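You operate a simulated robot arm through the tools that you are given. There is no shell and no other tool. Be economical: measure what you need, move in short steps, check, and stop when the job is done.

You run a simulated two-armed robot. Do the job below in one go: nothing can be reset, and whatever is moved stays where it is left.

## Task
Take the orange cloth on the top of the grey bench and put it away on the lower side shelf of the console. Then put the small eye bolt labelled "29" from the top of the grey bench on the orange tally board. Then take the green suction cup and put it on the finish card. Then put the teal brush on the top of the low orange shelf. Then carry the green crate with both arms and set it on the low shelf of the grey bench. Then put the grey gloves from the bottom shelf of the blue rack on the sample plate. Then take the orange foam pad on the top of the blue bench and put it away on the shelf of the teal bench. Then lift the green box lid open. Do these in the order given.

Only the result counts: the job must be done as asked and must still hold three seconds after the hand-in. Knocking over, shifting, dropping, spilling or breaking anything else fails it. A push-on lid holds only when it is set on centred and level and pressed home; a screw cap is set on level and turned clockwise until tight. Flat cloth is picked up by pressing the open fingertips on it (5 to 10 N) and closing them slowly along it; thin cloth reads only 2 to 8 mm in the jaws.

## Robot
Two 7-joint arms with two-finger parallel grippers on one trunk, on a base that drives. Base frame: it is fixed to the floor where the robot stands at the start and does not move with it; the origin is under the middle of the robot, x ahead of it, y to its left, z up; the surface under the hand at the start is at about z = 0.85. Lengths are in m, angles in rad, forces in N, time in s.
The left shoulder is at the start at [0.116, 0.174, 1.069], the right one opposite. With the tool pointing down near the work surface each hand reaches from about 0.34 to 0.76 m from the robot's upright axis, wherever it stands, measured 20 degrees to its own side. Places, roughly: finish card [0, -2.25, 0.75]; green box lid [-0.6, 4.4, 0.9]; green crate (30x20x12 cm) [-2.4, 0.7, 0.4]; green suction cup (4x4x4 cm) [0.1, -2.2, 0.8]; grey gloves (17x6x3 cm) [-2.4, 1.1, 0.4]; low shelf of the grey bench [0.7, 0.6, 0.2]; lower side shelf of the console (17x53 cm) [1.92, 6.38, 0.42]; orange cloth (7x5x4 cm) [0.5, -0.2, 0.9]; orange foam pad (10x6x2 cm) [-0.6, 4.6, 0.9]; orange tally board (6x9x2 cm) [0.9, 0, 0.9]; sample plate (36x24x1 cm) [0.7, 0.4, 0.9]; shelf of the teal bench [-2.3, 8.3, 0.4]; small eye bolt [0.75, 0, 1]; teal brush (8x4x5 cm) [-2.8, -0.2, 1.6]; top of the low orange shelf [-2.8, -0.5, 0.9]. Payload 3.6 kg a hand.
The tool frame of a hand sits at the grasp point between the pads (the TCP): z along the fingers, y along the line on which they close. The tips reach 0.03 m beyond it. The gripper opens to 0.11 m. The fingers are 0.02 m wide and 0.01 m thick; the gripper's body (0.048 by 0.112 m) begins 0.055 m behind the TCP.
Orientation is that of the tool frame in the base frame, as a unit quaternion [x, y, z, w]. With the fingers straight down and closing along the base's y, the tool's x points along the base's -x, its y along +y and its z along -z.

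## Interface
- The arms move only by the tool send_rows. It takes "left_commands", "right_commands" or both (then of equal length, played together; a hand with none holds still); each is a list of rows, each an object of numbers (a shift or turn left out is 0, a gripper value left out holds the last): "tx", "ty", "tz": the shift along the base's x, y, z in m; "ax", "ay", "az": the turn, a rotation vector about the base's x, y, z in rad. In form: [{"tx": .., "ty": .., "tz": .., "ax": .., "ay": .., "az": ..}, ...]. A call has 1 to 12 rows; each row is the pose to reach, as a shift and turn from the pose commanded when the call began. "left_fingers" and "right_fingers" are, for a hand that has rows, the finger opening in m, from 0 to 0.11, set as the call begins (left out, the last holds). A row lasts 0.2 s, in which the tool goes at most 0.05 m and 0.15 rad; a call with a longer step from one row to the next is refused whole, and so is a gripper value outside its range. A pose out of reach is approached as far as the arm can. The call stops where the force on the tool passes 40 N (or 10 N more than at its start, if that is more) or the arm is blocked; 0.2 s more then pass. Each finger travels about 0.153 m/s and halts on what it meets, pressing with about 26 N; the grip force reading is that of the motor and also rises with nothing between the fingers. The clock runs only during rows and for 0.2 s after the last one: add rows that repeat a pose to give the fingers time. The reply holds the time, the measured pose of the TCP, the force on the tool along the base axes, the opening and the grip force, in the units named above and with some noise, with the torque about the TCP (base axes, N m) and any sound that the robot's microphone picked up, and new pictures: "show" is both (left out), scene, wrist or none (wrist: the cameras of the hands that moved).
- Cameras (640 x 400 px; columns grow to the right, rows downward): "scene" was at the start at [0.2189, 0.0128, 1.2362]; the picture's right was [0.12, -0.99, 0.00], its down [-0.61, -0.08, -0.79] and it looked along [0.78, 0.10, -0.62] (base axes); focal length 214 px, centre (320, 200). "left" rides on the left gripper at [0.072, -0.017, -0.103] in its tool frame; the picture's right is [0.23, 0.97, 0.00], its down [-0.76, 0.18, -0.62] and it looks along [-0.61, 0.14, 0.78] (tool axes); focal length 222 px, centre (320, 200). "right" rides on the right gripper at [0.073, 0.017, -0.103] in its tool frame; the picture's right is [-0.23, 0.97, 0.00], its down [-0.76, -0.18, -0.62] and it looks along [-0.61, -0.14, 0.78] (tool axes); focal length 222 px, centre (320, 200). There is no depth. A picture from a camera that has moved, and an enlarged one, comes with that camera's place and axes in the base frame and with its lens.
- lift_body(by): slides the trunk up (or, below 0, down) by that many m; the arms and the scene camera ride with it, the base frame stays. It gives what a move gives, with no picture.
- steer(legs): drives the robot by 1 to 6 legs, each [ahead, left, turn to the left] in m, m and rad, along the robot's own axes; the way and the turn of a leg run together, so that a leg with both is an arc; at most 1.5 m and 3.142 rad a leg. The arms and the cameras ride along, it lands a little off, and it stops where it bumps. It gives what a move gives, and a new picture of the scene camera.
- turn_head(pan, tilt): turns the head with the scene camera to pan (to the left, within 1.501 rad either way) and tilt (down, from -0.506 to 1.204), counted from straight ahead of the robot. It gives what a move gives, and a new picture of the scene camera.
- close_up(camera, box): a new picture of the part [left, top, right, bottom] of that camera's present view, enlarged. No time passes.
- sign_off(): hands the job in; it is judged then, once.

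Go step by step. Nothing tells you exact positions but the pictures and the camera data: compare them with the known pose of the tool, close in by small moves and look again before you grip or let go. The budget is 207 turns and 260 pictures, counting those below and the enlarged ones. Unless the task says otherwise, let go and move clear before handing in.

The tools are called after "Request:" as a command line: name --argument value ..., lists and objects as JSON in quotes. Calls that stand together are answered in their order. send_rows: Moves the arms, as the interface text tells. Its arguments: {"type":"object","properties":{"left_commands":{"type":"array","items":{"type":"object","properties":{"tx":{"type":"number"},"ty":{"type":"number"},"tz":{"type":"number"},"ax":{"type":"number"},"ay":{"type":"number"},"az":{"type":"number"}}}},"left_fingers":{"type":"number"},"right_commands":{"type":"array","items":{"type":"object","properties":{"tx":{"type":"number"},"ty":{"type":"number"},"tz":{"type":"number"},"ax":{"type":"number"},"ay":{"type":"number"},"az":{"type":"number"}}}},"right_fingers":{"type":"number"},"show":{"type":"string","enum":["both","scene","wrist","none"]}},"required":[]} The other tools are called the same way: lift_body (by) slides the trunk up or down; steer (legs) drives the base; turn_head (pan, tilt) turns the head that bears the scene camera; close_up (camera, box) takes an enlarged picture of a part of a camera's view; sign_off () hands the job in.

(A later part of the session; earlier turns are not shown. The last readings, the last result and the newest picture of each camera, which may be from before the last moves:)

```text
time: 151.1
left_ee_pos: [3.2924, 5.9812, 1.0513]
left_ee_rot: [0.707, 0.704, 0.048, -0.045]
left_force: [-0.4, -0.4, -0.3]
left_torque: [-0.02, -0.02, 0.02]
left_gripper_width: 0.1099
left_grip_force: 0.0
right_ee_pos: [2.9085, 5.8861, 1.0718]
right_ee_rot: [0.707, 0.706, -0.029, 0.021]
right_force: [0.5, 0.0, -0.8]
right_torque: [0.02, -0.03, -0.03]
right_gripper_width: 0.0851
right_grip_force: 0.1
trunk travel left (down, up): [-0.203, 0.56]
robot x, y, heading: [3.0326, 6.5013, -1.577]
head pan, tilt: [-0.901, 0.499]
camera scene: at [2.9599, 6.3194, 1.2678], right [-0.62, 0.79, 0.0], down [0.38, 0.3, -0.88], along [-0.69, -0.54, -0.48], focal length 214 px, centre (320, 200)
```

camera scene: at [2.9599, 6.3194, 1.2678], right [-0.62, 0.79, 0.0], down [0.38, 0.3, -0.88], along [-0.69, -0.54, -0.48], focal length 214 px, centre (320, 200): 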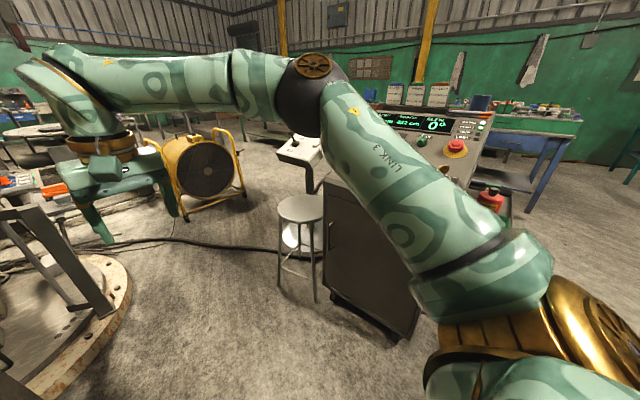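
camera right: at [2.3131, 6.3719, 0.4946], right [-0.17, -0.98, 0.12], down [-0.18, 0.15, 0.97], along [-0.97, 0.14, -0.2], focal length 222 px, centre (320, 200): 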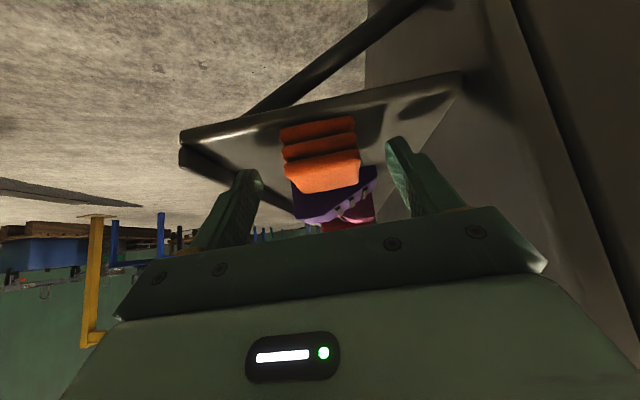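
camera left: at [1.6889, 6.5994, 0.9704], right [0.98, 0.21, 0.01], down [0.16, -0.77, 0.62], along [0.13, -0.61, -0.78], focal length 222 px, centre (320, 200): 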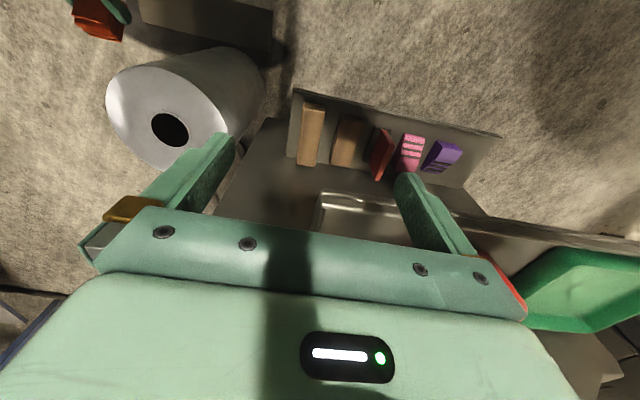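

I'll pull the right hand in before passing the console, then retrace my path.

Request:
send_rows --right_commands '[{"ty": 0.04}, {"ty": 0.08}, {"ty": 0.12}]' --show "none"

Request:
steer --legs '[[-0.1, -0.27, 0], [-0.38, -0.45, 0], [-0.06, -0.3, 0], [0, -0.56, 0], [0, -0.9, 0]]'

```text
time: 151.9
left_ee_pos: [3.2926, 5.9813, 1.0501]
left_ee_rot: [0.707, 0.704, 0.05, -0.044]
left_force: [-0.7, 0.4, 0.0]
left_torque: [-0.01, -0.03, -0.01]
left_gripper_width: 0.1102
left_grip_force: 0.0
right_ee_pos: [2.9078, 6.0076, 1.0725]
right_ee_rot: [0.707, 0.706, -0.029, 0.022]
right_force: [-0.6, 1.4, 0.2]
right_torque: [-0.02, -0.01, 0.0]
right_gripper_width: 0.085
right_grip_force: 0.0
trunk travel left (down, up): [-0.203, 0.56]
robot x, y, heading: [3.0336, 6.5038, -1.573]
head pan, tilt: [-0.901, 0.499]
```

```text
time: 165.7
left_ee_pos: [0.8236, 6.521, 1.0508]
left_ee_rot: [0.703, 0.709, 0.049, -0.045]
left_force: [-0.1, 0.0, -0.3]
left_torque: [-0.01, -0.04, -0.02]
left_gripper_width: 0.11
left_grip_force: 0.1
right_ee_pos: [0.4411, 6.5398, 1.071]
right_ee_rot: [0.703, 0.711, -0.028, 0.022]
right_force: [0.1, 0.5, -0.4]
right_torque: [-0.02, 0.01, 0.02]
right_gripper_width: 0.0853
right_grip_force: 0.0
trunk travel left (down, up): [-0.203, 0.56]
robot x, y, heading: [0.5564, 7.0348, -1.562]
head pan, tilt: [-0.901, 0.499]
camera scene: at [0.4864, 6.8552, 1.2678], right [-0.63, 0.78, 0.0], down [0.37, 0.3, -0.88], along [-0.68, -0.55, -0.48], focal length 214 px, centre (320, 200)
```

scene: 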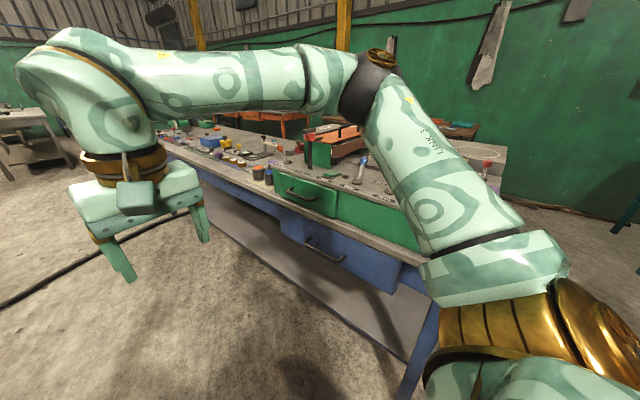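

Request:
steer --legs '[[0, 0.08, -0.009], [1.5, 0, 0], [1.5, 0, 0], [0.18, 0, 0], [0, 0, -1.571]]'

```text
time: 185.6
left_ee_pos: [0.1295, 3.612, 1.0502]
left_ee_rot: [0.998, 0.003, 0.066, 0.002]
left_force: [0.3, 0.6, -0.7]
left_torque: [-0.02, -0.03, 0.01]
left_gripper_width: 0.1099
left_grip_force: 0.1
right_ee_pos: [0.1496, 3.9951, 1.0726]
right_ee_rot: [0.999, 0.004, -0.034, -0.004]
right_force: [-0.6, -0.3, -0.2]
right_torque: [-0.01, 0.01, -0.01]
right_gripper_width: 0.085
right_grip_force: 0.2
trunk travel left (down, up): [-0.203, 0.56]
robot x, y, heading: [0.6424, 3.8763, -3.137]
head pan, tilt: [-0.901, 0.499]
camera scene: at [0.4603, 3.9478, 1.2679], right [0.78, 0.62, 0.0], down [0.3, -0.37, -0.88], along [-0.55, 0.69, -0.48], focal length 214 px, centre (320, 200)
```

scene: 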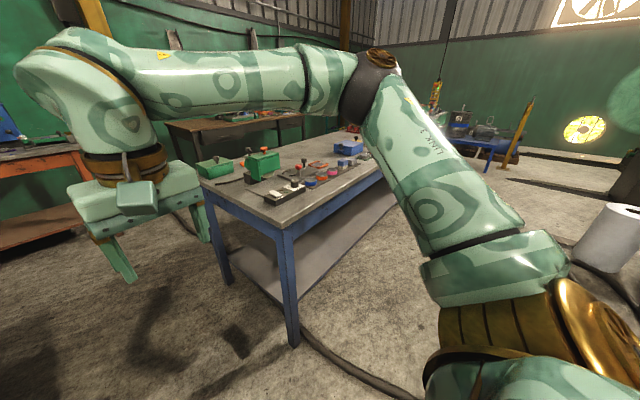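

Request:
steer --legs '[[1.5, 0, 0], [0.5, 0, 0], [0, 0, 1.57], [1.5, 0, 0], [1.5, 0, 0], [0.8, 0, 0]]'

Request:
steer --legs '[[0, 0, 1.568]]'

Request:
turn_head --pan 0 --tilt 0.6

```text
time: 217.3
left_ee_pos: [-1.0932, -0.4754, 1.0499]
left_ee_rot: [0.702, 0.709, 0.049, -0.047]
left_force: [-1.2, 0.1, 0.5]
left_torque: [-0.01, 0.0, 0.04]
left_gripper_width: 0.1099
left_grip_force: 0.0
right_ee_pos: [-1.4755, -0.4566, 1.0727]
right_ee_rot: [0.702, 0.712, -0.026, 0.02]
right_force: [-0.2, 0.7, -0.2]
right_torque: [0.0, -0.01, 0.04]
right_gripper_width: 0.0852
right_grip_force: 0.1
trunk travel left (down, up): [-0.203, 0.56]
robot x, y, heading: [-1.3617, 0.0375, -1.565]
head pan, tilt: [-0.901, 0.499]
camera scene: at [-1.4303, -0.142, 1.2678], right [-0.63, 0.78, 0.0], down [0.37, 0.3, -0.88], along [-0.68, -0.55, -0.48], focal length 214 px, centre (320, 200)
```

scene: 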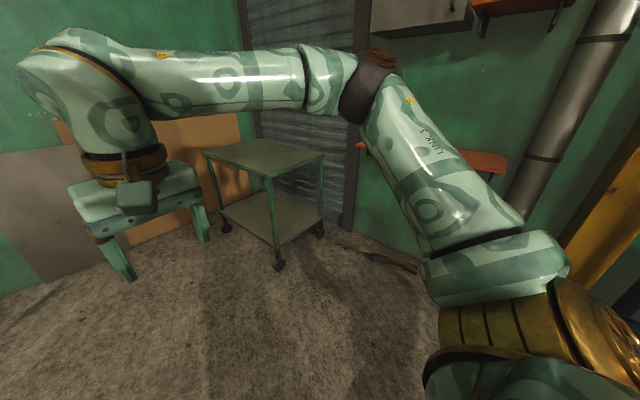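

```text
time: 221.5
left_ee_pos: [-0.8458, 0.3041, 1.0508]
left_ee_rot: [-0.004, 0.998, 0.002, -0.066]
left_force: [-0.6, -0.1, -0.9]
left_torque: [-0.03, 0.03, 0.0]
left_gripper_width: 0.1099
left_grip_force: 0.0
right_ee_pos: [-0.8656, -0.0796, 1.0728]
right_ee_rot: [-0.005, 0.999, -0.004, 0.035]
right_force: [-0.2, -0.1, -0.6]
right_torque: [0.01, 0.0, 0.04]
right_gripper_width: 0.0851
right_grip_force: 0.0
trunk travel left (down, up): [-0.203, 0.56]
robot x, y, heading: [-1.3627, 0.0402, 0.013]
head pan, tilt: [-0.901, 0.499]
camera scene: at [-1.178, -0.0287, 1.2679], right [-0.78, -0.63, 0.0], down [-0.3, 0.37, -0.88], along [0.55, -0.68, -0.48], focal length 214 px, centre (320, 200)
```

scene: 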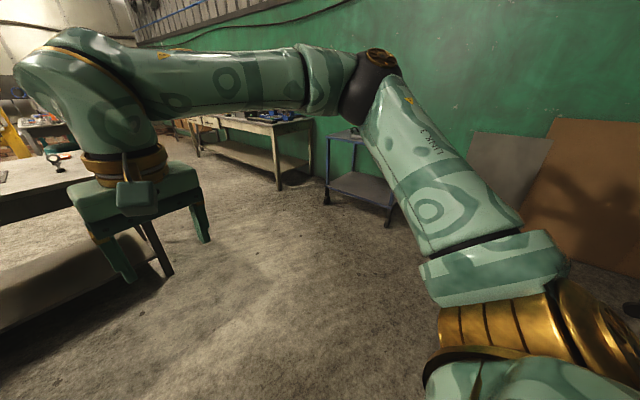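

```text
time: 222.7
left_ee_pos: [-0.8456, 0.3042, 1.0511]
left_ee_rot: [-0.004, 0.998, 0.002, -0.066]
left_force: [0.0, 0.2, 0.1]
left_torque: [0.0, -0.02, 0.01]
left_gripper_width: 0.1101
left_grip_force: 0.0
right_ee_pos: [-0.8653, -0.0788, 1.0724]
right_ee_rot: [-0.005, 0.999, -0.004, 0.035]
right_force: [0.7, -0.1, -0.1]
right_torque: [-0.01, 0.01, 0.03]
right_gripper_width: 0.0848
right_grip_force: 0.1
trunk travel left (down, up): [-0.203, 0.56]
robot x, y, heading: [-1.3599, 0.0378, 0.006]
head pan, tilt: [0.0, 0.6]
camera scene: at [-1.1466, 0.0425, 1.2588], right [0.01, -1.0, 0.0], down [-0.57, 0.0, -0.82], along [0.82, 0.0, -0.57], focal length 214 px, centre (320, 200)
```

scene: 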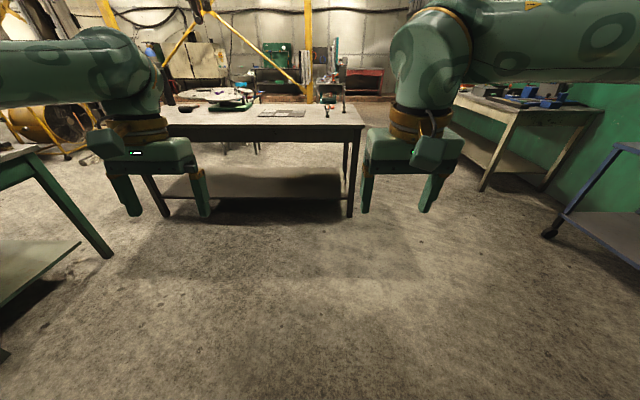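

Bolt 29 stands at about [0.57, 0] and the tally board at [0.89, -0.04]. I'll work from the bench's right end, facing north at about [0.62, -0.72].

Request:
steer --legs '[[1.0, -0.76, 0], [0.98, 0, 0], [0, 0, 1.565]]'

Request:
turn_head --pan -0.1 --tilt 0.75

```text
time: 237.5
left_ee_pos: [0.3479, -0.1626, 1.0507]
left_ee_rot: [0.709, -0.702, 0.045, 0.048]
left_force: [0.4, -0.6, 0.6]
left_torque: [-0.01, 0.01, 0.01]
left_gripper_width: 0.1102
left_grip_force: 0.1
right_ee_pos: [0.7319, -0.1813, 1.0725]
right_ee_rot: [0.712, -0.701, -0.022, -0.027]
right_force: [-0.4, 0.2, -0.7]
right_torque: [-0.01, -0.01, -0.02]
right_gripper_width: 0.0852
right_grip_force: 0.1
trunk travel left (down, up): [-0.203, 0.56]
robot x, y, heading: [0.6175, -0.6743, 1.582]
head pan, tilt: [0.0, 0.6]
camera scene: at [0.6116, -0.4601, 1.2588], right [1.0, 0.01, 0.0], down [0.0, -0.57, -0.82], along [-0.01, 0.82, -0.57], focal length 214 px, centre (320, 200)
```

scene: 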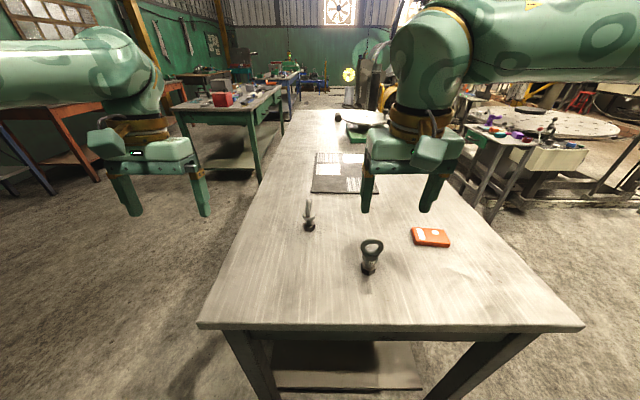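

```text
time: 238.2
left_ee_pos: [0.3481, -0.1631, 1.0498]
left_ee_rot: [0.709, -0.702, 0.045, 0.049]
left_force: [0.0, 0.2, 0.0]
left_torque: [0.0, 0.02, -0.02]
left_gripper_width: 0.1099
left_grip_force: 0.0
right_ee_pos: [0.7324, -0.1817, 1.0728]
right_ee_rot: [0.711, -0.702, -0.022, -0.028]
right_force: [-0.4, -0.2, 0.6]
right_torque: [0.0, 0.02, -0.01]
right_gripper_width: 0.0851
right_grip_force: 0.1
trunk travel left (down, up): [-0.203, 0.56]
robot x, y, heading: [0.6127, -0.6779, 1.576]
head pan, tilt: [-0.099, 0.75]
camera scene: at [0.62, -0.4659, 1.2459], right [1.0, -0.09, 0.0], down [-0.06, -0.68, -0.73], along [0.07, 0.73, -0.68], focal length 214 px, centre (320, 200)
```

scene: 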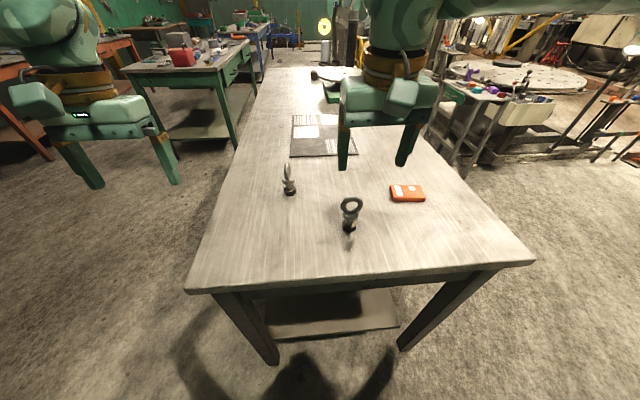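

Bolt 29 is the left one, at about [0.58, 0], with the other at [0.72, -0.145]. I'll zoom in on both and the board.

Request:
close_up --camera "scene" --box '[265, 150, 445, 250]'

Request:
close_up --camera "scene" --box '[385, 175, 435, 210]'

```text
3.56 times, centred on (355, 200) of scene
camera zoom: at [0.62, -0.4659, 1.2459], right [1.0, -0.09, 0.0], down [-0.06, -0.68, -0.73], along [0.07, 0.73, -0.68], focal length 763 px, centre (196, 200)
```

zoom: 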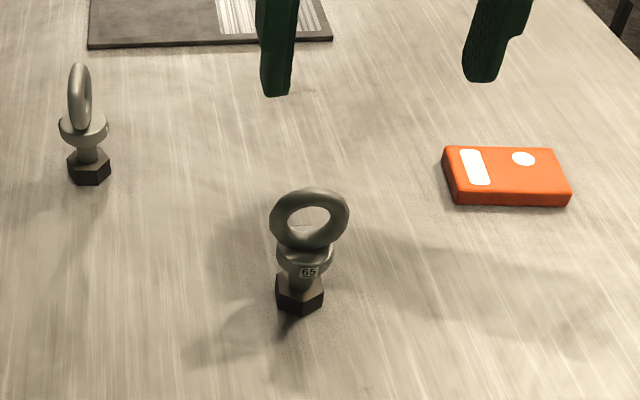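

```text
11.43 times, centred on (410, 192) of scene
camera zoom: at [0.62, -0.4659, 1.2459], right [1.0, -0.09, 0.0], down [-0.06, -0.68, -0.73], along [0.07, 0.73, -0.68], focal length 2451 px, centre (-709, 286)
```

zoom: 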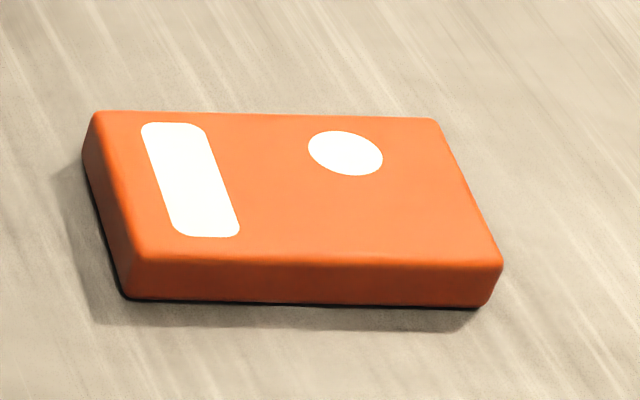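

The other bolt is 65, so 29 is confirmed. Its ring is edge-on from here with its normal along x, and I'll bring the right hand over it closing along x.

Request:
send_rows --right_commands '[{"tx": -0.03, "ty": 0.035, "ax": -0.03}, {"tx": -0.06, "ty": 0.07, "ax": -0.07}, {"tx": -0.09, "ty": 0.105, "ax": -0.07}, {"tx": -0.12, "ty": 0.14, "ax": -0.07}, {"tx": -0.153, "ty": 0.175, "tz": -0.01, "ax": -0.07}, {"tx": -0.153, "ty": 0.175, "tz": -0.04, "ax": -0.07}]' --right_fingers 0.06 --show "both"

```text
time: 239.6
left_ee_pos: [0.3487, -0.163, 1.0499]
left_ee_rot: [0.708, -0.703, 0.045, 0.049]
left_force: [-0.1, 0.0, 0.9]
left_torque: [0.01, -0.02, -0.01]
left_gripper_width: 0.11
left_grip_force: 0.0
right_ee_pos: [0.6009, -0.0593, 1.0322]
right_ee_rot: [0.712, -0.703, 0.002, -0.003]
right_force: [0.0, 0.2, 0.4]
right_torque: [-0.01, 0.02, 0.02]
right_gripper_width: 0.0599
right_grip_force: 0.1
right hand out of reach, approached as far as the arm can: row 4, 5, 6
trunk travel left (down, up): [-0.203, 0.56]
robot x, y, heading: [0.6121, -0.6773, 1.577]
head pan, tilt: [-0.099, 0.75]
camera scene: at [0.6202, -0.4657, 1.2458], right [1.0, -0.09, 0.0], down [-0.06, -0.68, -0.73], along [0.07, 0.73, -0.68], focal length 214 px, centre (320, 200)
camera right: at [0.5856, -0.1327, 1.1359], right [-0.98, 0.22, -0.01], down [0.16, 0.76, 0.63], along [0.14, 0.61, -0.78], focal length 222 px, centre (320, 200)
```

scene: 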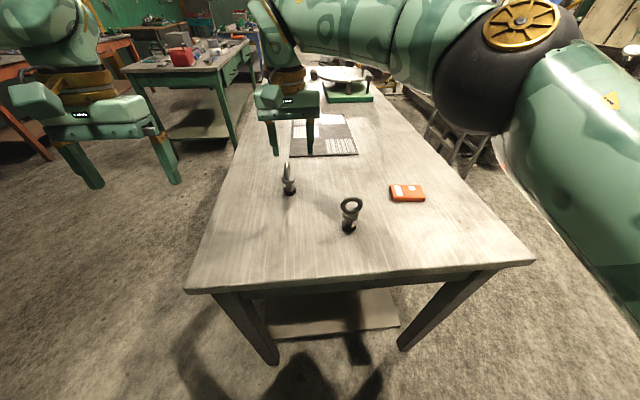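
right: 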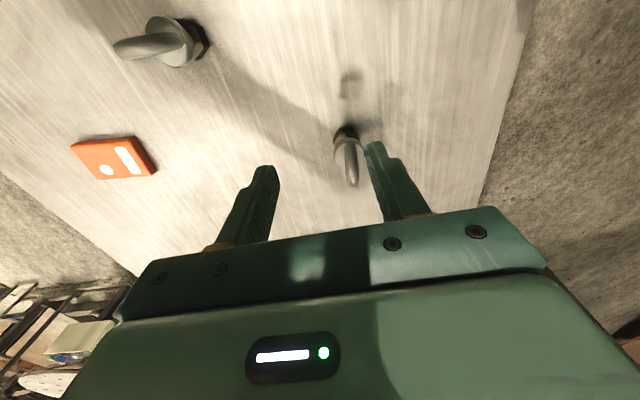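

I'll shift the base slightly left and ahead for more reach.

Request:
steer --legs '[[0.045, 0.08, 0]]'

Request:
send_rows --right_commands '[{"tx": 0.03, "ty": 0.01}, {"tx": 0.058, "ty": 0.01}]' --show "wrist"

```text
time: 240.7
left_ee_pos: [0.2653, -0.1169, 1.0502]
left_ee_rot: [0.708, -0.703, 0.046, 0.049]
left_force: [-0.2, -0.3, 0.6]
left_torque: [-0.01, 0.0, 0.0]
left_gripper_width: 0.1101
left_grip_force: 0.1
right_ee_pos: [0.5183, -0.0137, 1.0318]
right_ee_rot: [0.712, -0.703, 0.003, -0.003]
right_force: [-1.1, 0.5, -1.1]
right_torque: [0.02, -0.03, 0.02]
right_gripper_width: 0.0601
right_grip_force: 0.1
trunk travel left (down, up): [-0.203, 0.56]
robot x, y, heading: [0.5266, -0.628, 1.583]
head pan, tilt: [-0.099, 0.75]
camera scene: at [0.536, -0.4201, 1.2457], right [1.0, -0.09, 0.0], down [-0.06, -0.68, -0.73], along [0.07, 0.73, -0.68], focal length 214 px, centre (320, 200)
```

scene: 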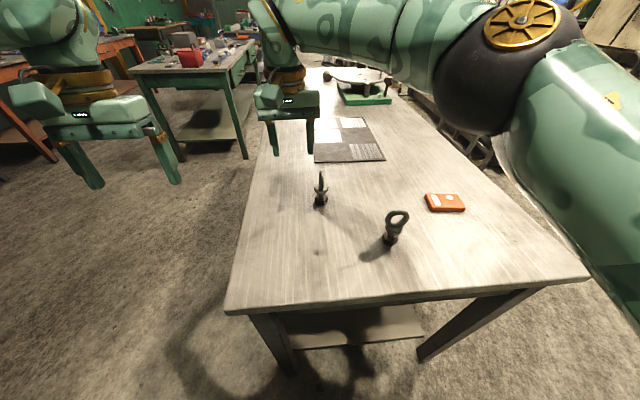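

```text
time: 241.3
left_ee_pos: [0.2675, -0.1168, 1.0509]
left_ee_rot: [0.709, -0.702, 0.044, 0.049]
left_force: [0.9, 0.1, -0.1]
left_torque: [0.01, 0.01, 0.02]
left_gripper_width: 0.1099
left_grip_force: 0.0
right_ee_pos: [0.578, -0.0065, 1.0316]
right_ee_rot: [0.712, -0.703, 0.002, -0.002]
right_force: [0.3, 0.1, -1.0]
right_torque: [0.0, -0.01, -0.04]
right_gripper_width: 0.0599
right_grip_force: 0.1
right hand out of reach, approached as far as the arm can: row 1
trunk travel left (down, up): [-0.203, 0.56]
robot x, y, heading: [0.5327, -0.6288, 1.581]
head pan, tilt: [-0.099, 0.75]
camera right: at [0.5633, -0.0793, 1.1351], right [-0.98, 0.22, -0.01], down [0.16, 0.76, 0.62], along [0.14, 0.61, -0.78], focal length 222 px, centre (320, 200)
```

right: 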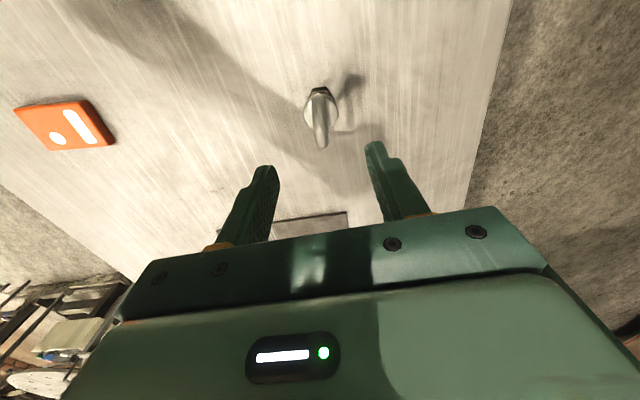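

The bolt is centred between the fingers at about [0.58, -0.01]. I'll descend.

Request:
send_rows --right_commands '[{"tx": 0.002, "ty": -0.003, "tz": -0.035}, {"tx": 0.002, "ty": -0.003, "tz": -0.06}]' --show "wrist"

```text
time: 241.9
left_ee_pos: [0.2637, -0.117, 1.0486]
left_ee_rot: [0.709, -0.702, 0.046, 0.049]
left_force: [0.5, 1.1, 0.7]
left_torque: [0.01, 0.0, -0.03]
left_gripper_width: 0.1102
left_grip_force: 0.1
right_ee_pos: [0.5775, -0.0096, 0.9733]
right_ee_rot: [0.712, -0.703, 0.002, -0.003]
right_force: [0.2, 0.6, -0.4]
right_torque: [-0.01, -0.01, -0.03]
right_gripper_width: 0.06
right_grip_force: 0.0
trunk travel left (down, up): [-0.203, 0.56]
robot x, y, heading: [0.5326, -0.6321, 1.579]
head pan, tilt: [-0.099, 0.75]
camera right: at [0.5632, -0.0819, 1.0764], right [-0.98, 0.22, -0.01], down [0.16, 0.76, 0.63], along [0.14, 0.61, -0.78], focal length 222 px, centre (320, 200)
```

right: 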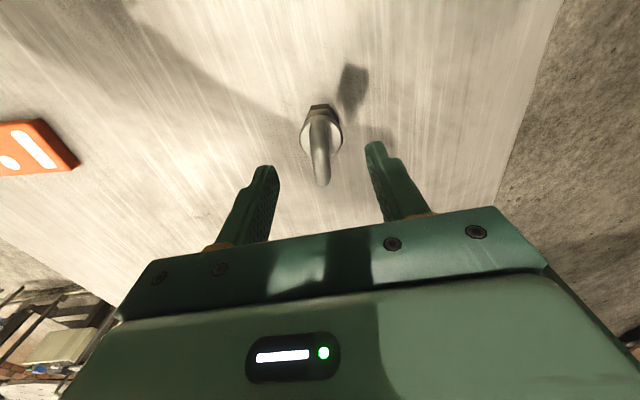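

Request:
send_rows --right_commands '[{"tz": -0.02}, {"tz": -0.037}, {"tz": -0.037}]' --show "wrist"

Request:
send_rows --right_commands '[{"tz": 0}, {"tz": 0}, {"tz": 0}, {"tz": 0}]' --right_fingers 0.0 --show "wrist"

```text
time: 242.7
left_ee_pos: [0.265, -0.1168, 1.051]
left_ee_rot: [0.709, -0.702, 0.045, 0.048]
left_force: [-0.5, 0.0, 0.5]
left_torque: [-0.02, 0.05, -0.02]
left_gripper_width: 0.11
left_grip_force: 0.1
right_ee_pos: [0.5789, -0.0092, 0.9367]
right_ee_rot: [0.711, -0.703, 0.002, -0.003]
right_force: [0.7, 0.0, -0.3]
right_torque: [-0.04, -0.01, 0.03]
right_gripper_width: 0.0599
right_grip_force: 0.0
trunk travel left (down, up): [-0.203, 0.56]
robot x, y, heading: [0.5306, -0.6311, 1.574]
head pan, tilt: [-0.099, 0.75]
camera right: at [0.5632, -0.0812, 1.0407], right [-0.98, 0.22, -0.01], down [0.16, 0.76, 0.63], along [0.14, 0.61, -0.78], focal length 222 px, centre (320, 200)
```

right: 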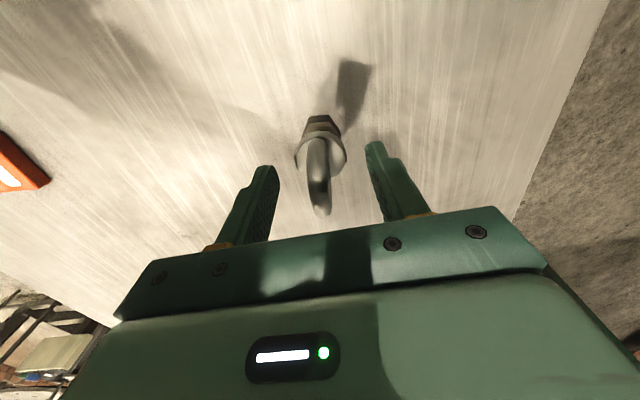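

```text
time: 243.7
left_ee_pos: [0.266, -0.118, 1.05]
left_ee_rot: [0.709, -0.702, 0.045, 0.049]
left_force: [-0.5, 0.3, -0.3]
left_torque: [0.03, 0.01, 0.02]
left_gripper_width: 0.1101
left_grip_force: 0.1
right_ee_pos: [0.5795, -0.0082, 0.9368]
right_ee_rot: [0.711, -0.703, 0.002, -0.002]
right_force: [-1.0, 0.2, -0.8]
right_torque: [-0.04, 0.03, -0.02]
right_gripper_width: 0.0136
right_grip_force: 26.4
trunk travel left (down, up): [-0.203, 0.56]
robot x, y, heading: [0.5338, -0.6291, 1.578]
head pan, tilt: [-0.099, 0.75]
camera right: at [0.5631, -0.0811, 1.0408], right [-0.98, 0.22, -0.01], down [0.16, 0.76, 0.63], along [0.14, 0.61, -0.78], focal length 222 px, centre (320, 200)
```

right: 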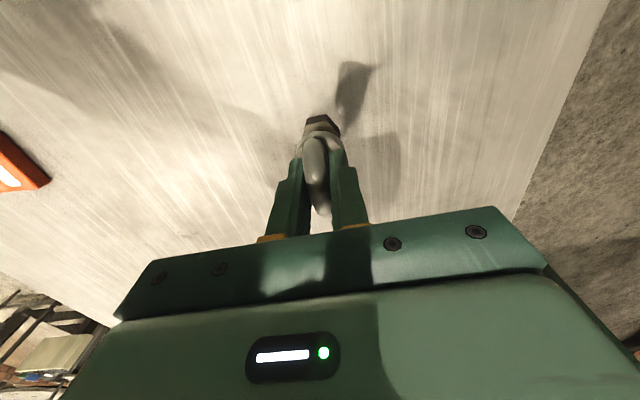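

Gripped at 13.6 mm. I'll lift and carry it over the tally board at about [0.897, -0.048].

Request:
send_rows --right_commands '[{"tz": 0.04}, {"tz": 0.08}, {"tz": 0.11}, {"tx": 0.045, "ty": -0.006, "tz": 0.11}, {"tx": 0.09, "ty": -0.012, "tz": 0.11}, {"tx": 0.135, "ty": -0.018, "tz": 0.11}, {"tx": 0.18, "ty": -0.024, "tz": 0.11}, {"tx": 0.225, "ty": -0.03, "tz": 0.11}, {"tx": 0.27, "ty": -0.035, "tz": 0.11}, {"tx": 0.3175, "ty": -0.039, "tz": 0.11}, {"tx": 0.3175, "ty": -0.039, "tz": 0.08}]' --show "both"

```text
time: 246.1
left_ee_pos: [0.2657, -0.118, 1.0519]
left_ee_rot: [0.709, -0.702, 0.046, 0.049]
left_force: [0.0, -0.1, 0.2]
left_torque: [0.01, 0.02, -0.01]
left_gripper_width: 0.11
left_grip_force: 0.1
right_ee_pos: [0.8588, -0.1334, 1.0115]
right_ee_rot: [0.709, -0.706, 0.002, -0.006]
right_force: [-0.3, 0.0, -1.7]
right_torque: [0.01, 0.0, -0.02]
right_gripper_width: 0.0135
right_grip_force: 26.6
right hand out of reach, approached as far as the arm can: row 3, 5, 6, 7, 8, 9, 10, 11
trunk travel left (down, up): [-0.203, 0.56]
robot x, y, heading: [0.5316, -0.6274, 1.578]
head pan, tilt: [-0.099, 0.75]
camera scene: at [0.5374, -0.421, 1.2459], right [1.0, -0.09, 0.0], down [-0.06, -0.68, -0.73], along [0.07, 0.73, -0.68], focal length 214 px, centre (320, 200)
camera right: at [0.8423, -0.2074, 1.1144], right [-0.97, 0.22, -0.01], down [0.17, 0.76, 0.63], along [0.15, 0.61, -0.78], focal length 222 px, centre (320, 200)
```

scene: 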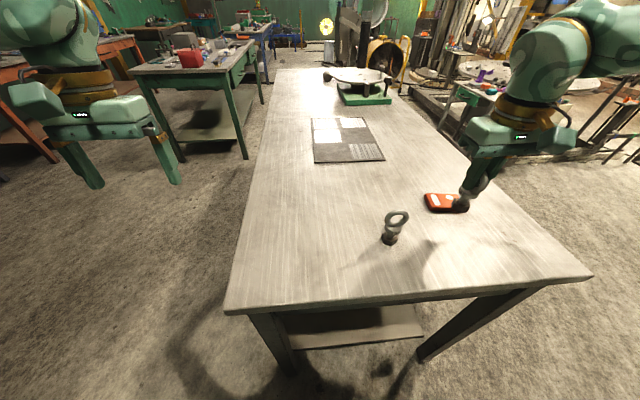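
right: 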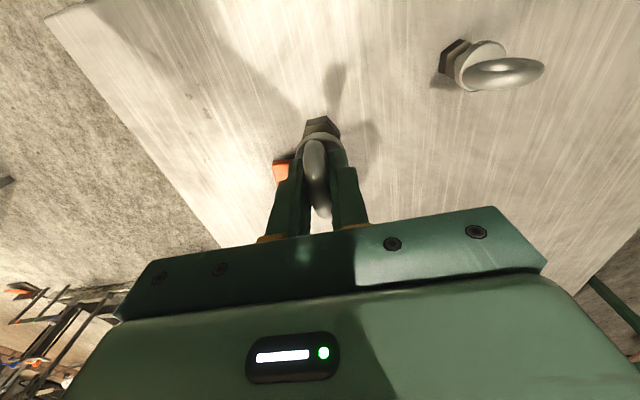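

I need more reach, so I'll shift the base right by 0.12.

Request:
steer --legs '[[0, -0.12, 0]]'

Request:
send_rows --right_commands '[{"tx": -0.03, "ty": 0.03}, {"tx": -0.06, "ty": 0.06}, {"tx": -0.085, "ty": 0.085}]' --show "both"

```text
time: 247.3
left_ee_pos: [0.3914, -0.1152, 1.051]
left_ee_rot: [0.708, -0.703, 0.044, 0.049]
left_force: [0.5, 0.5, 0.0]
left_torque: [0.05, 0.03, -0.01]
left_gripper_width: 0.1098
left_grip_force: 0.1
right_ee_pos: [0.9847, -0.1347, 1.0105]
right_ee_rot: [-0.707, 0.708, -0.002, 0.006]
right_force: [0.8, 0.2, -1.8]
right_torque: [0.02, 0.04, 0.02]
right_gripper_width: 0.0136
right_grip_force: 26.1
trunk travel left (down, up): [-0.203, 0.56]
robot x, y, heading: [0.6551, -0.6289, 1.58]
head pan, tilt: [-0.099, 0.75]
camera scene: at [0.662, -0.42, 1.2458], right [1.0, -0.1, 0.0], down [-0.07, -0.68, -0.73], along [0.07, 0.73, -0.68], focal length 214 px, centre (320, 200)
```

scene: 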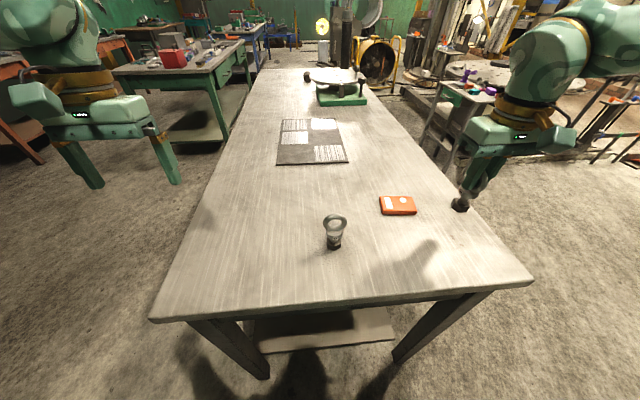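

```text
time: 248.2
left_ee_pos: [0.39, -0.1146, 1.0503]
left_ee_rot: [0.708, -0.703, 0.046, 0.049]
left_force: [0.2, 0.3, 0.1]
left_torque: [0.0, -0.02, 0.04]
left_gripper_width: 0.1101
left_grip_force: 0.0
right_ee_pos: [0.9002, -0.0487, 1.0098]
right_ee_rot: [0.707, -0.707, 0.002, -0.005]
right_force: [0.0, 1.2, -1.6]
right_torque: [-0.01, 0.01, 0.0]
right_gripper_width: 0.0136
right_grip_force: 25.5
trunk travel left (down, up): [-0.203, 0.56]
robot x, y, heading: [0.6561, -0.6307, 1.571]
head pan, tilt: [-0.099, 0.75]
camera scene: at [0.6597, -0.4192, 1.2456], right [1.0, -0.1, 0.0], down [-0.06, -0.68, -0.73], along [0.07, 0.73, -0.68], focal length 214 px, centre (320, 200)
camera right: at [0.8831, -0.1212, 1.1128], right [-0.97, 0.23, -0.01], down [0.17, 0.76, 0.63], along [0.15, 0.61, -0.78], focal length 222 px, centre (320, 200)
```

scene: 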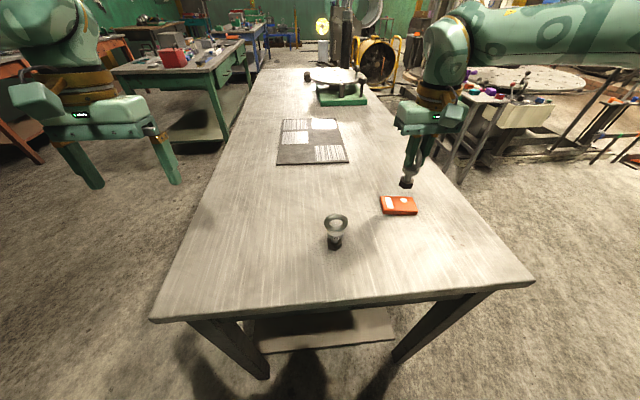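
right: 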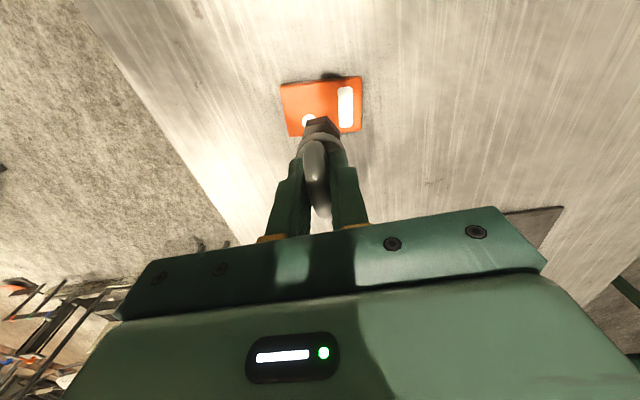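

The bolt is over the board. I'll lower it gently.

Request:
send_rows --right_commands '[{"ty": -0.004, "tz": -0.02}, {"ty": -0.004, "tz": -0.04}, {"ty": -0.004, "tz": -0.046}]' --show "wrist"

Request:
send_rows --right_commands '[{"tz": -0.004}, {"tz": -0.008}, {"tz": -0.011}]' --show "wrist"

```text
time: 248.9
left_ee_pos: [0.3901, -0.1151, 1.0498]
left_ee_rot: [0.708, -0.703, 0.045, 0.049]
left_force: [-0.4, -0.1, -0.5]
left_torque: [0.02, 0.01, -0.01]
left_gripper_width: 0.1102
left_grip_force: 0.1
right_ee_pos: [0.8982, -0.0523, 0.9646]
right_ee_rot: [0.707, -0.707, 0.003, -0.007]
right_force: [-0.9, 0.1, -1.3]
right_torque: [0.02, 0.03, -0.01]
right_gripper_width: 0.0136
right_grip_force: 26.1
trunk travel left (down, up): [-0.203, 0.56]
robot x, y, heading: [0.6537, -0.6273, 1.576]
head pan, tilt: [-0.099, 0.75]
camera right: at [0.8822, -0.1254, 1.0685], right [-0.97, 0.23, -0.01], down [0.17, 0.76, 0.63], along [0.15, 0.61, -0.78], focal length 222 px, centre (320, 200)
```

right: 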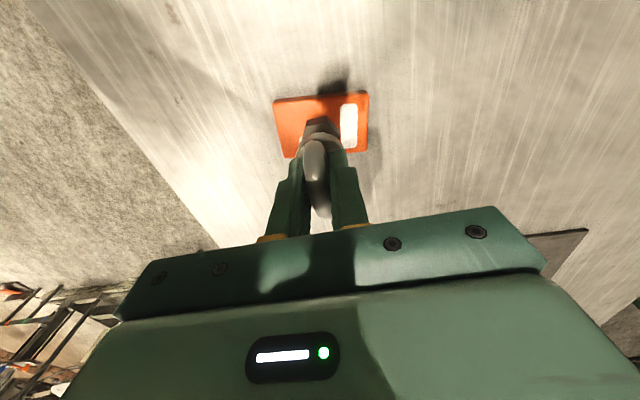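

```text
time: 249.8
left_ee_pos: [0.3902, -0.1167, 1.0499]
left_ee_rot: [0.708, -0.703, 0.046, 0.049]
left_force: [-1.0, -0.3, -0.2]
left_torque: [0.02, 0.02, -0.02]
left_gripper_width: 0.1101
left_grip_force: 0.0
right_ee_pos: [0.899, -0.0531, 0.9535]
right_ee_rot: [0.708, -0.707, 0.002, -0.006]
right_force: [0.3, -0.3, -0.3]
right_torque: [0.02, -0.02, -0.03]
right_gripper_width: 0.0137
right_grip_force: 26.1
trunk travel left (down, up): [-0.203, 0.56]
robot x, y, heading: [0.6569, -0.6322, 1.571]
head pan, tilt: [-0.099, 0.75]
camera right: at [0.8817, -0.1253, 1.0573], right [-0.97, 0.23, -0.01], down [0.17, 0.76, 0.63], along [0.15, 0.61, -0.78], focal length 222 px, centre (320, 200)
```

right: 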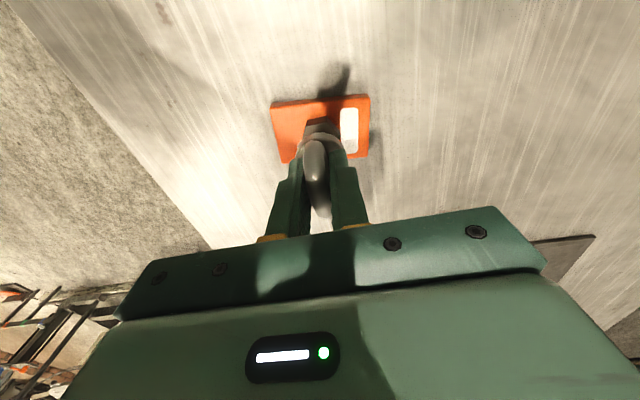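

Request:
send_rows --right_commands '[{"tz": -0.001}, {"tz": -0.002}, {"tz": -0.003}]' --show "none"

```text
time: 250.6
left_ee_pos: [0.3904, -0.1162, 1.0507]
left_ee_rot: [0.707, -0.704, 0.045, 0.049]
left_force: [0.1, -0.2, 0.2]
left_torque: [-0.04, 0.05, -0.01]
left_gripper_width: 0.1102
left_grip_force: 0.1
right_ee_pos: [0.8979, -0.0532, 0.9518]
right_ee_rot: [0.707, -0.707, 0.001, -0.007]
right_force: [2.4, -0.1, 5.2]
right_torque: [-0.06, -0.03, 0.01]
right_gripper_width: 0.0137
right_grip_force: 25.7
trunk travel left (down, up): [-0.203, 0.56]
robot x, y, heading: [0.6541, -0.63, 1.571]
head pan, tilt: [-0.099, 0.75]
```

It's in contact. I'll open partway and rise.

Request:
send_rows --right_commands '[{"tz": 0.001}, {"tz": 0.001}, {"tz": 0.001}]' --right_fingers 0.045 --show "wrist"

Request:
send_rows --right_commands '[{"tz": 0.03}, {"tz": 0.07}, {"tz": 0.1}]' --show "both"

```text
time: 251.3
left_ee_pos: [0.3898, -0.1154, 1.0506]
left_ee_rot: [0.708, -0.703, 0.045, 0.048]
left_force: [0.3, -1.1, 0.0]
left_torque: [0.01, -0.01, 0.02]
left_gripper_width: 0.11
left_grip_force: 0.0
right_ee_pos: [0.8972, -0.053, 0.952]
right_ee_rot: [-0.707, 0.707, -0.001, 0.006]
right_force: [0.3, 0.9, -0.2]
right_torque: [0.01, -0.03, -0.02]
right_gripper_width: 0.0451
right_grip_force: 0.0
trunk travel left (down, up): [-0.203, 0.56]
robot x, y, heading: [0.656, -0.6301, 1.578]
head pan, tilt: [-0.099, 0.75]
camera right: at [0.8816, -0.1261, 1.0552], right [-0.97, 0.23, -0.01], down [0.17, 0.76, 0.63], along [0.15, 0.61, -0.78], focal length 222 px, centre (320, 200)
```

right: 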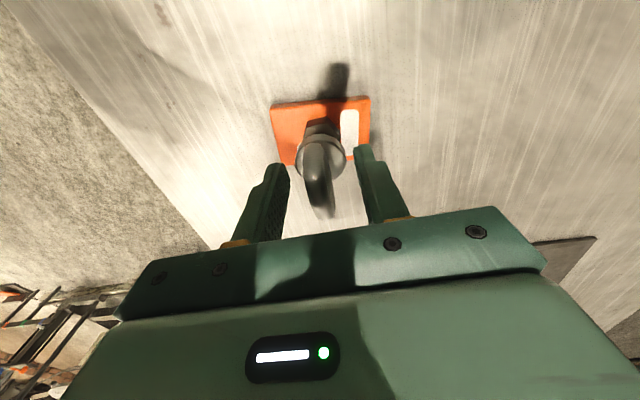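

```text
time: 252.2
left_ee_pos: [0.3901, -0.1162, 1.0504]
left_ee_rot: [0.707, -0.704, 0.045, 0.05]
left_force: [-0.2, -0.2, -0.4]
left_torque: [-0.02, 0.03, -0.01]
left_gripper_width: 0.1101
left_grip_force: 0.2
right_ee_pos: [0.8977, -0.0528, 1.0216]
right_ee_rot: [-0.707, 0.707, -0.001, 0.006]
right_force: [-0.2, 0.1, -0.7]
right_torque: [-0.01, 0.04, 0.01]
right_gripper_width: 0.0451
right_grip_force: 0.2
right hand out of reach, approached as far as the arm can: row 3
trunk travel left (down, up): [-0.203, 0.56]
robot x, y, heading: [0.652, -0.6314, 1.577]
head pan, tilt: [-0.099, 0.75]
camera scene: at [0.6607, -0.4197, 1.2457], right [1.0, -0.1, 0.0], down [-0.07, -0.68, -0.73], along [0.07, 0.73, -0.68], focal length 214 px, centre (320, 200)
camera right: at [0.8813, -0.1259, 1.1256], right [-0.97, 0.23, -0.01], down [0.17, 0.76, 0.63], along [0.15, 0.61, -0.78], focal length 222 px, centre (320, 200)
```

scene: 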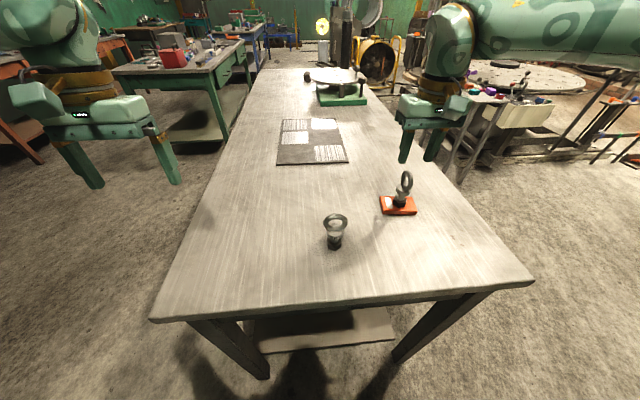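
right: 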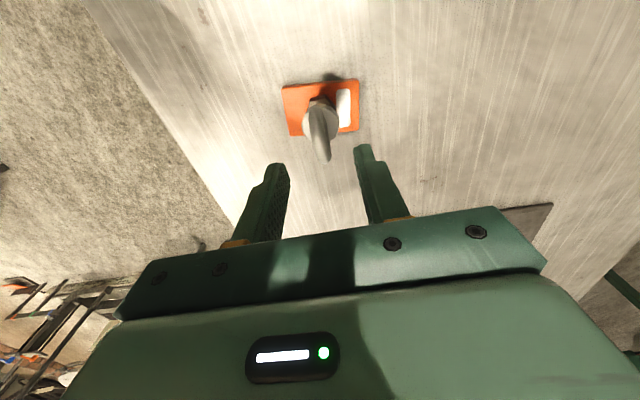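

Bolt 29 stands on the tally board. Next is the suction cup on the blue cart to the south, so I'll pull in the hand, back off and turn south.

Request:
send_rows --right_commands '[{"ty": -0.04}, {"ty": -0.07, "tx": -0.01}, {"ty": -0.07, "tx": -0.01}]' --show "none"

Request:
steer --legs '[[-0.32, 0, 0], [0, 0.55, 0], [0, 0, 3.14]]'

Request:
turn_head --pan 0 --tilt 0.6

```text
time: 252.9
left_ee_pos: [0.3901, -0.1152, 1.0512]
left_ee_rot: [0.708, -0.703, 0.045, 0.049]
left_force: [-0.1, -0.4, -0.1]
left_torque: [-0.01, -0.02, 0.01]
left_gripper_width: 0.1098
left_grip_force: 0.0
right_ee_pos: [0.8894, -0.1232, 1.0216]
right_ee_rot: [0.707, -0.707, 0.001, -0.006]
right_force: [0.5, 0.5, 0.5]
right_torque: [0.05, 0.05, -0.01]
right_gripper_width: 0.0448
right_grip_force: 0.0
trunk travel left (down, up): [-0.203, 0.56]
robot x, y, heading: [0.652, -0.6321, 1.57]
head pan, tilt: [-0.099, 0.75]
```

```text
time: 265.2
left_ee_pos: [0.402, -1.4608, 1.049]
left_ee_rot: [0.689, 0.722, 0.047, -0.046]
left_force: [-0.8, -0.5, 0.0]
left_torque: [-0.01, -0.01, 0.01]
left_gripper_width: 0.1103
left_grip_force: 0.0
right_ee_pos: [-0.0958, -1.475, 1.0221]
right_ee_rot: [0.693, 0.721, -0.006, -0.001]
right_force: [-0.6, 0.1, 0.1]
right_torque: [0.0, -0.01, 0.01]
right_gripper_width: 0.0451
right_grip_force: 0.0
trunk travel left (down, up): [-0.203, 0.56]
robot x, y, heading: [0.1213, -0.9571, -1.528]
head pan, tilt: [-0.099, 0.75]
camera scene: at [0.1184, -1.164, 1.2459], right [-1.0, 0.06, 0.0], down [0.04, 0.68, -0.73], along [-0.04, -0.73, -0.68], focal length 214 px, centre (320, 200)
```

scene: 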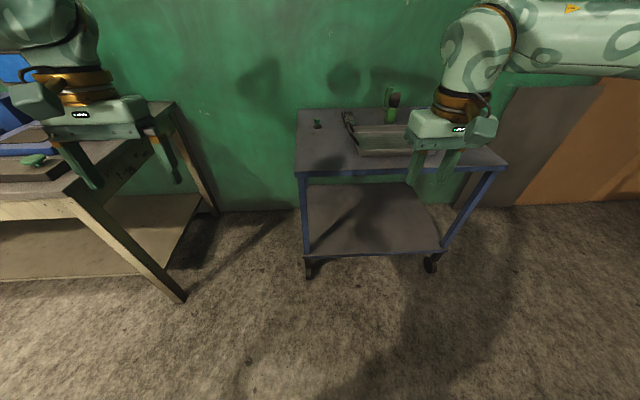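

```text
time: 265.9
left_ee_pos: [0.4023, -1.4618, 1.0505]
left_ee_rot: [0.689, 0.722, 0.048, -0.045]
left_force: [0.4, -0.5, -0.2]
left_torque: [0.0, 0.0, -0.01]
left_gripper_width: 0.11
left_grip_force: 0.1
right_ee_pos: [-0.0964, -1.4739, 1.0224]
right_ee_rot: [0.693, 0.721, -0.007, -0.001]
right_force: [-0.6, 0.4, -0.6]
right_torque: [0.0, 0.03, 0.0]
right_gripper_width: 0.0451
right_grip_force: 0.1
trunk travel left (down, up): [-0.203, 0.56]
robot x, y, heading: [0.1154, -0.9593, -1.528]
head pan, tilt: [0.0, 0.6]
camera scene: at [0.1267, -1.1696, 1.2587], right [-1.0, -0.04, 0.0], down [-0.02, 0.57, -0.82], along [0.04, -0.82, -0.57], focal length 214 px, centre (320, 200)
```

scene: 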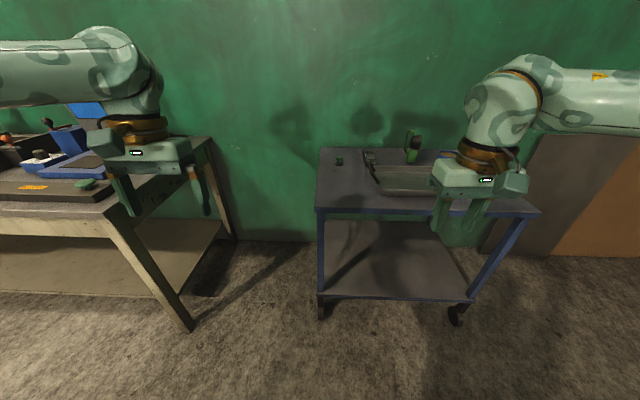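

Request:
close_up --camera "scene" --box '[310, 120, 470, 220]'

```text
4.00 times, centred on (390, 170) of scene
camera zoom: at [0.1267, -1.1696, 1.2587], right [-1.0, -0.04, 0.0], down [-0.02, 0.57, -0.82], along [0.04, -0.82, -0.57], focal length 858 px, centre (40, 320)
```

zoom: 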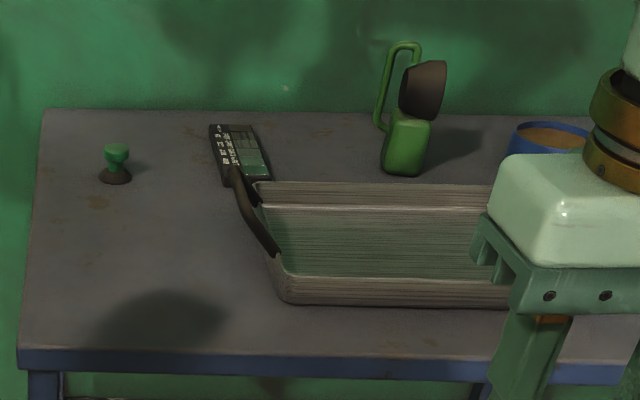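

The suction cup is at about [0.075, -2.22] and the dark finish card at about [-0.09, -2.28] on the blue cart. I'll drive closer.

Request:
steer --legs '[[0, 0.03, -0.043], [0.45, 0, 0]]'

Request:
turn_head --pan -0.1 --tilt 0.7

```text
time: 269.1
left_ee_pos: [0.4125, -1.9273, 1.0507]
left_ee_rot: [0.704, 0.707, 0.049, -0.046]
left_force: [-0.3, 0.6, 0.1]
left_torque: [0.04, 0.01, -0.03]
left_gripper_width: 0.11
left_grip_force: 0.1
right_ee_pos: [-0.0863, -1.9193, 1.0209]
right_ee_rot: [0.707, 0.708, -0.006, -0.001]
right_force: [-0.4, 0.2, -0.2]
right_torque: [0.0, -0.05, 0.0]
right_gripper_width: 0.0449
right_grip_force: 0.1
trunk travel left (down, up): [-0.203, 0.56]
robot x, y, heading: [0.1481, -1.4107, -1.573]
head pan, tilt: [0.0, 0.6]
camera scene: at [0.1484, -1.6241, 1.2586], right [-1.0, 0.0, 0.0], down [0.0, 0.57, -0.82], along [0.0, -0.82, -0.57], focal length 214 px, centre (320, 200)
```

scene: 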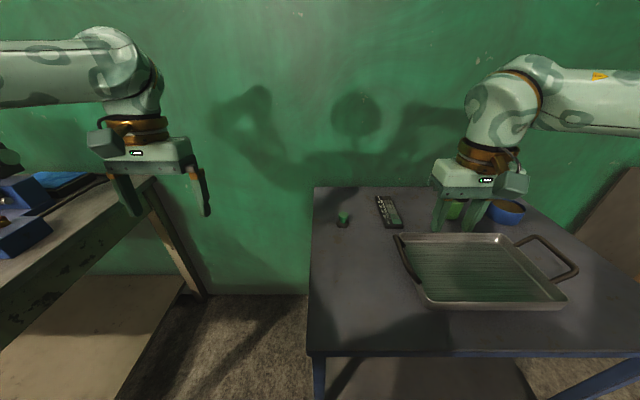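

```text
time: 269.8
left_ee_pos: [0.4118, -1.9269, 1.051]
left_ee_rot: [0.704, 0.707, 0.049, -0.045]
left_force: [-1.3, -0.5, -0.2]
left_torque: [0.01, 0.01, 0.02]
left_gripper_width: 0.1101
left_grip_force: 0.0
right_ee_pos: [-0.086, -1.9175, 1.0214]
right_ee_rot: [0.706, 0.708, -0.006, -0.001]
right_force: [-0.4, 0.6, -0.6]
right_torque: [0.01, 0.01, 0.02]
right_gripper_width: 0.045
right_grip_force: 0.0
trunk travel left (down, up): [-0.203, 0.56]
robot x, y, heading: [0.1489, -1.4163, -1.573]
head pan, tilt: [-0.099, 0.7]
camera scene: at [0.14, -1.6194, 1.2502], right [-1.0, 0.1, 0.0], down [0.06, 0.64, -0.76], along [-0.07, -0.76, -0.64], focal length 214 px, centre (320, 200)
```

scene: 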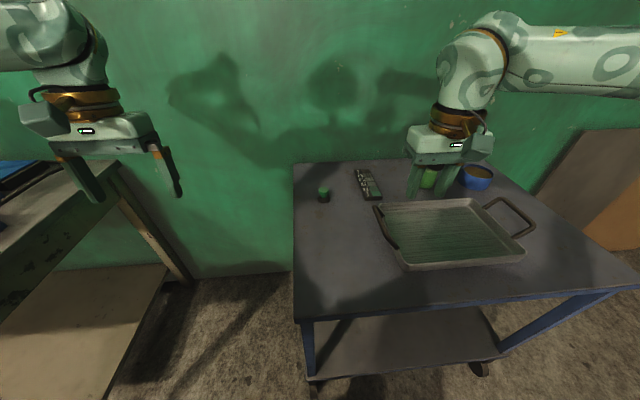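

Request:
close_up --camera "scene" --box '[290, 150, 410, 225]'

```text
5.33 times, centred on (350, 188) of scene
camera zoom: at [0.14, -1.6194, 1.2502], right [-1.0, 0.1, 0.0], down [0.06, 0.64, -0.76], along [-0.07, -0.76, -0.64], focal length 1144 px, centre (160, 267)
```

zoom: 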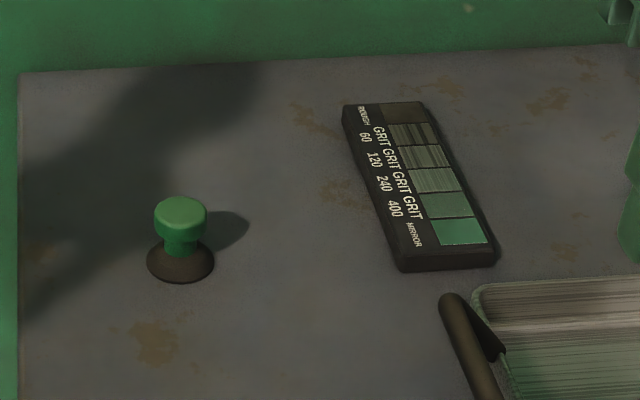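

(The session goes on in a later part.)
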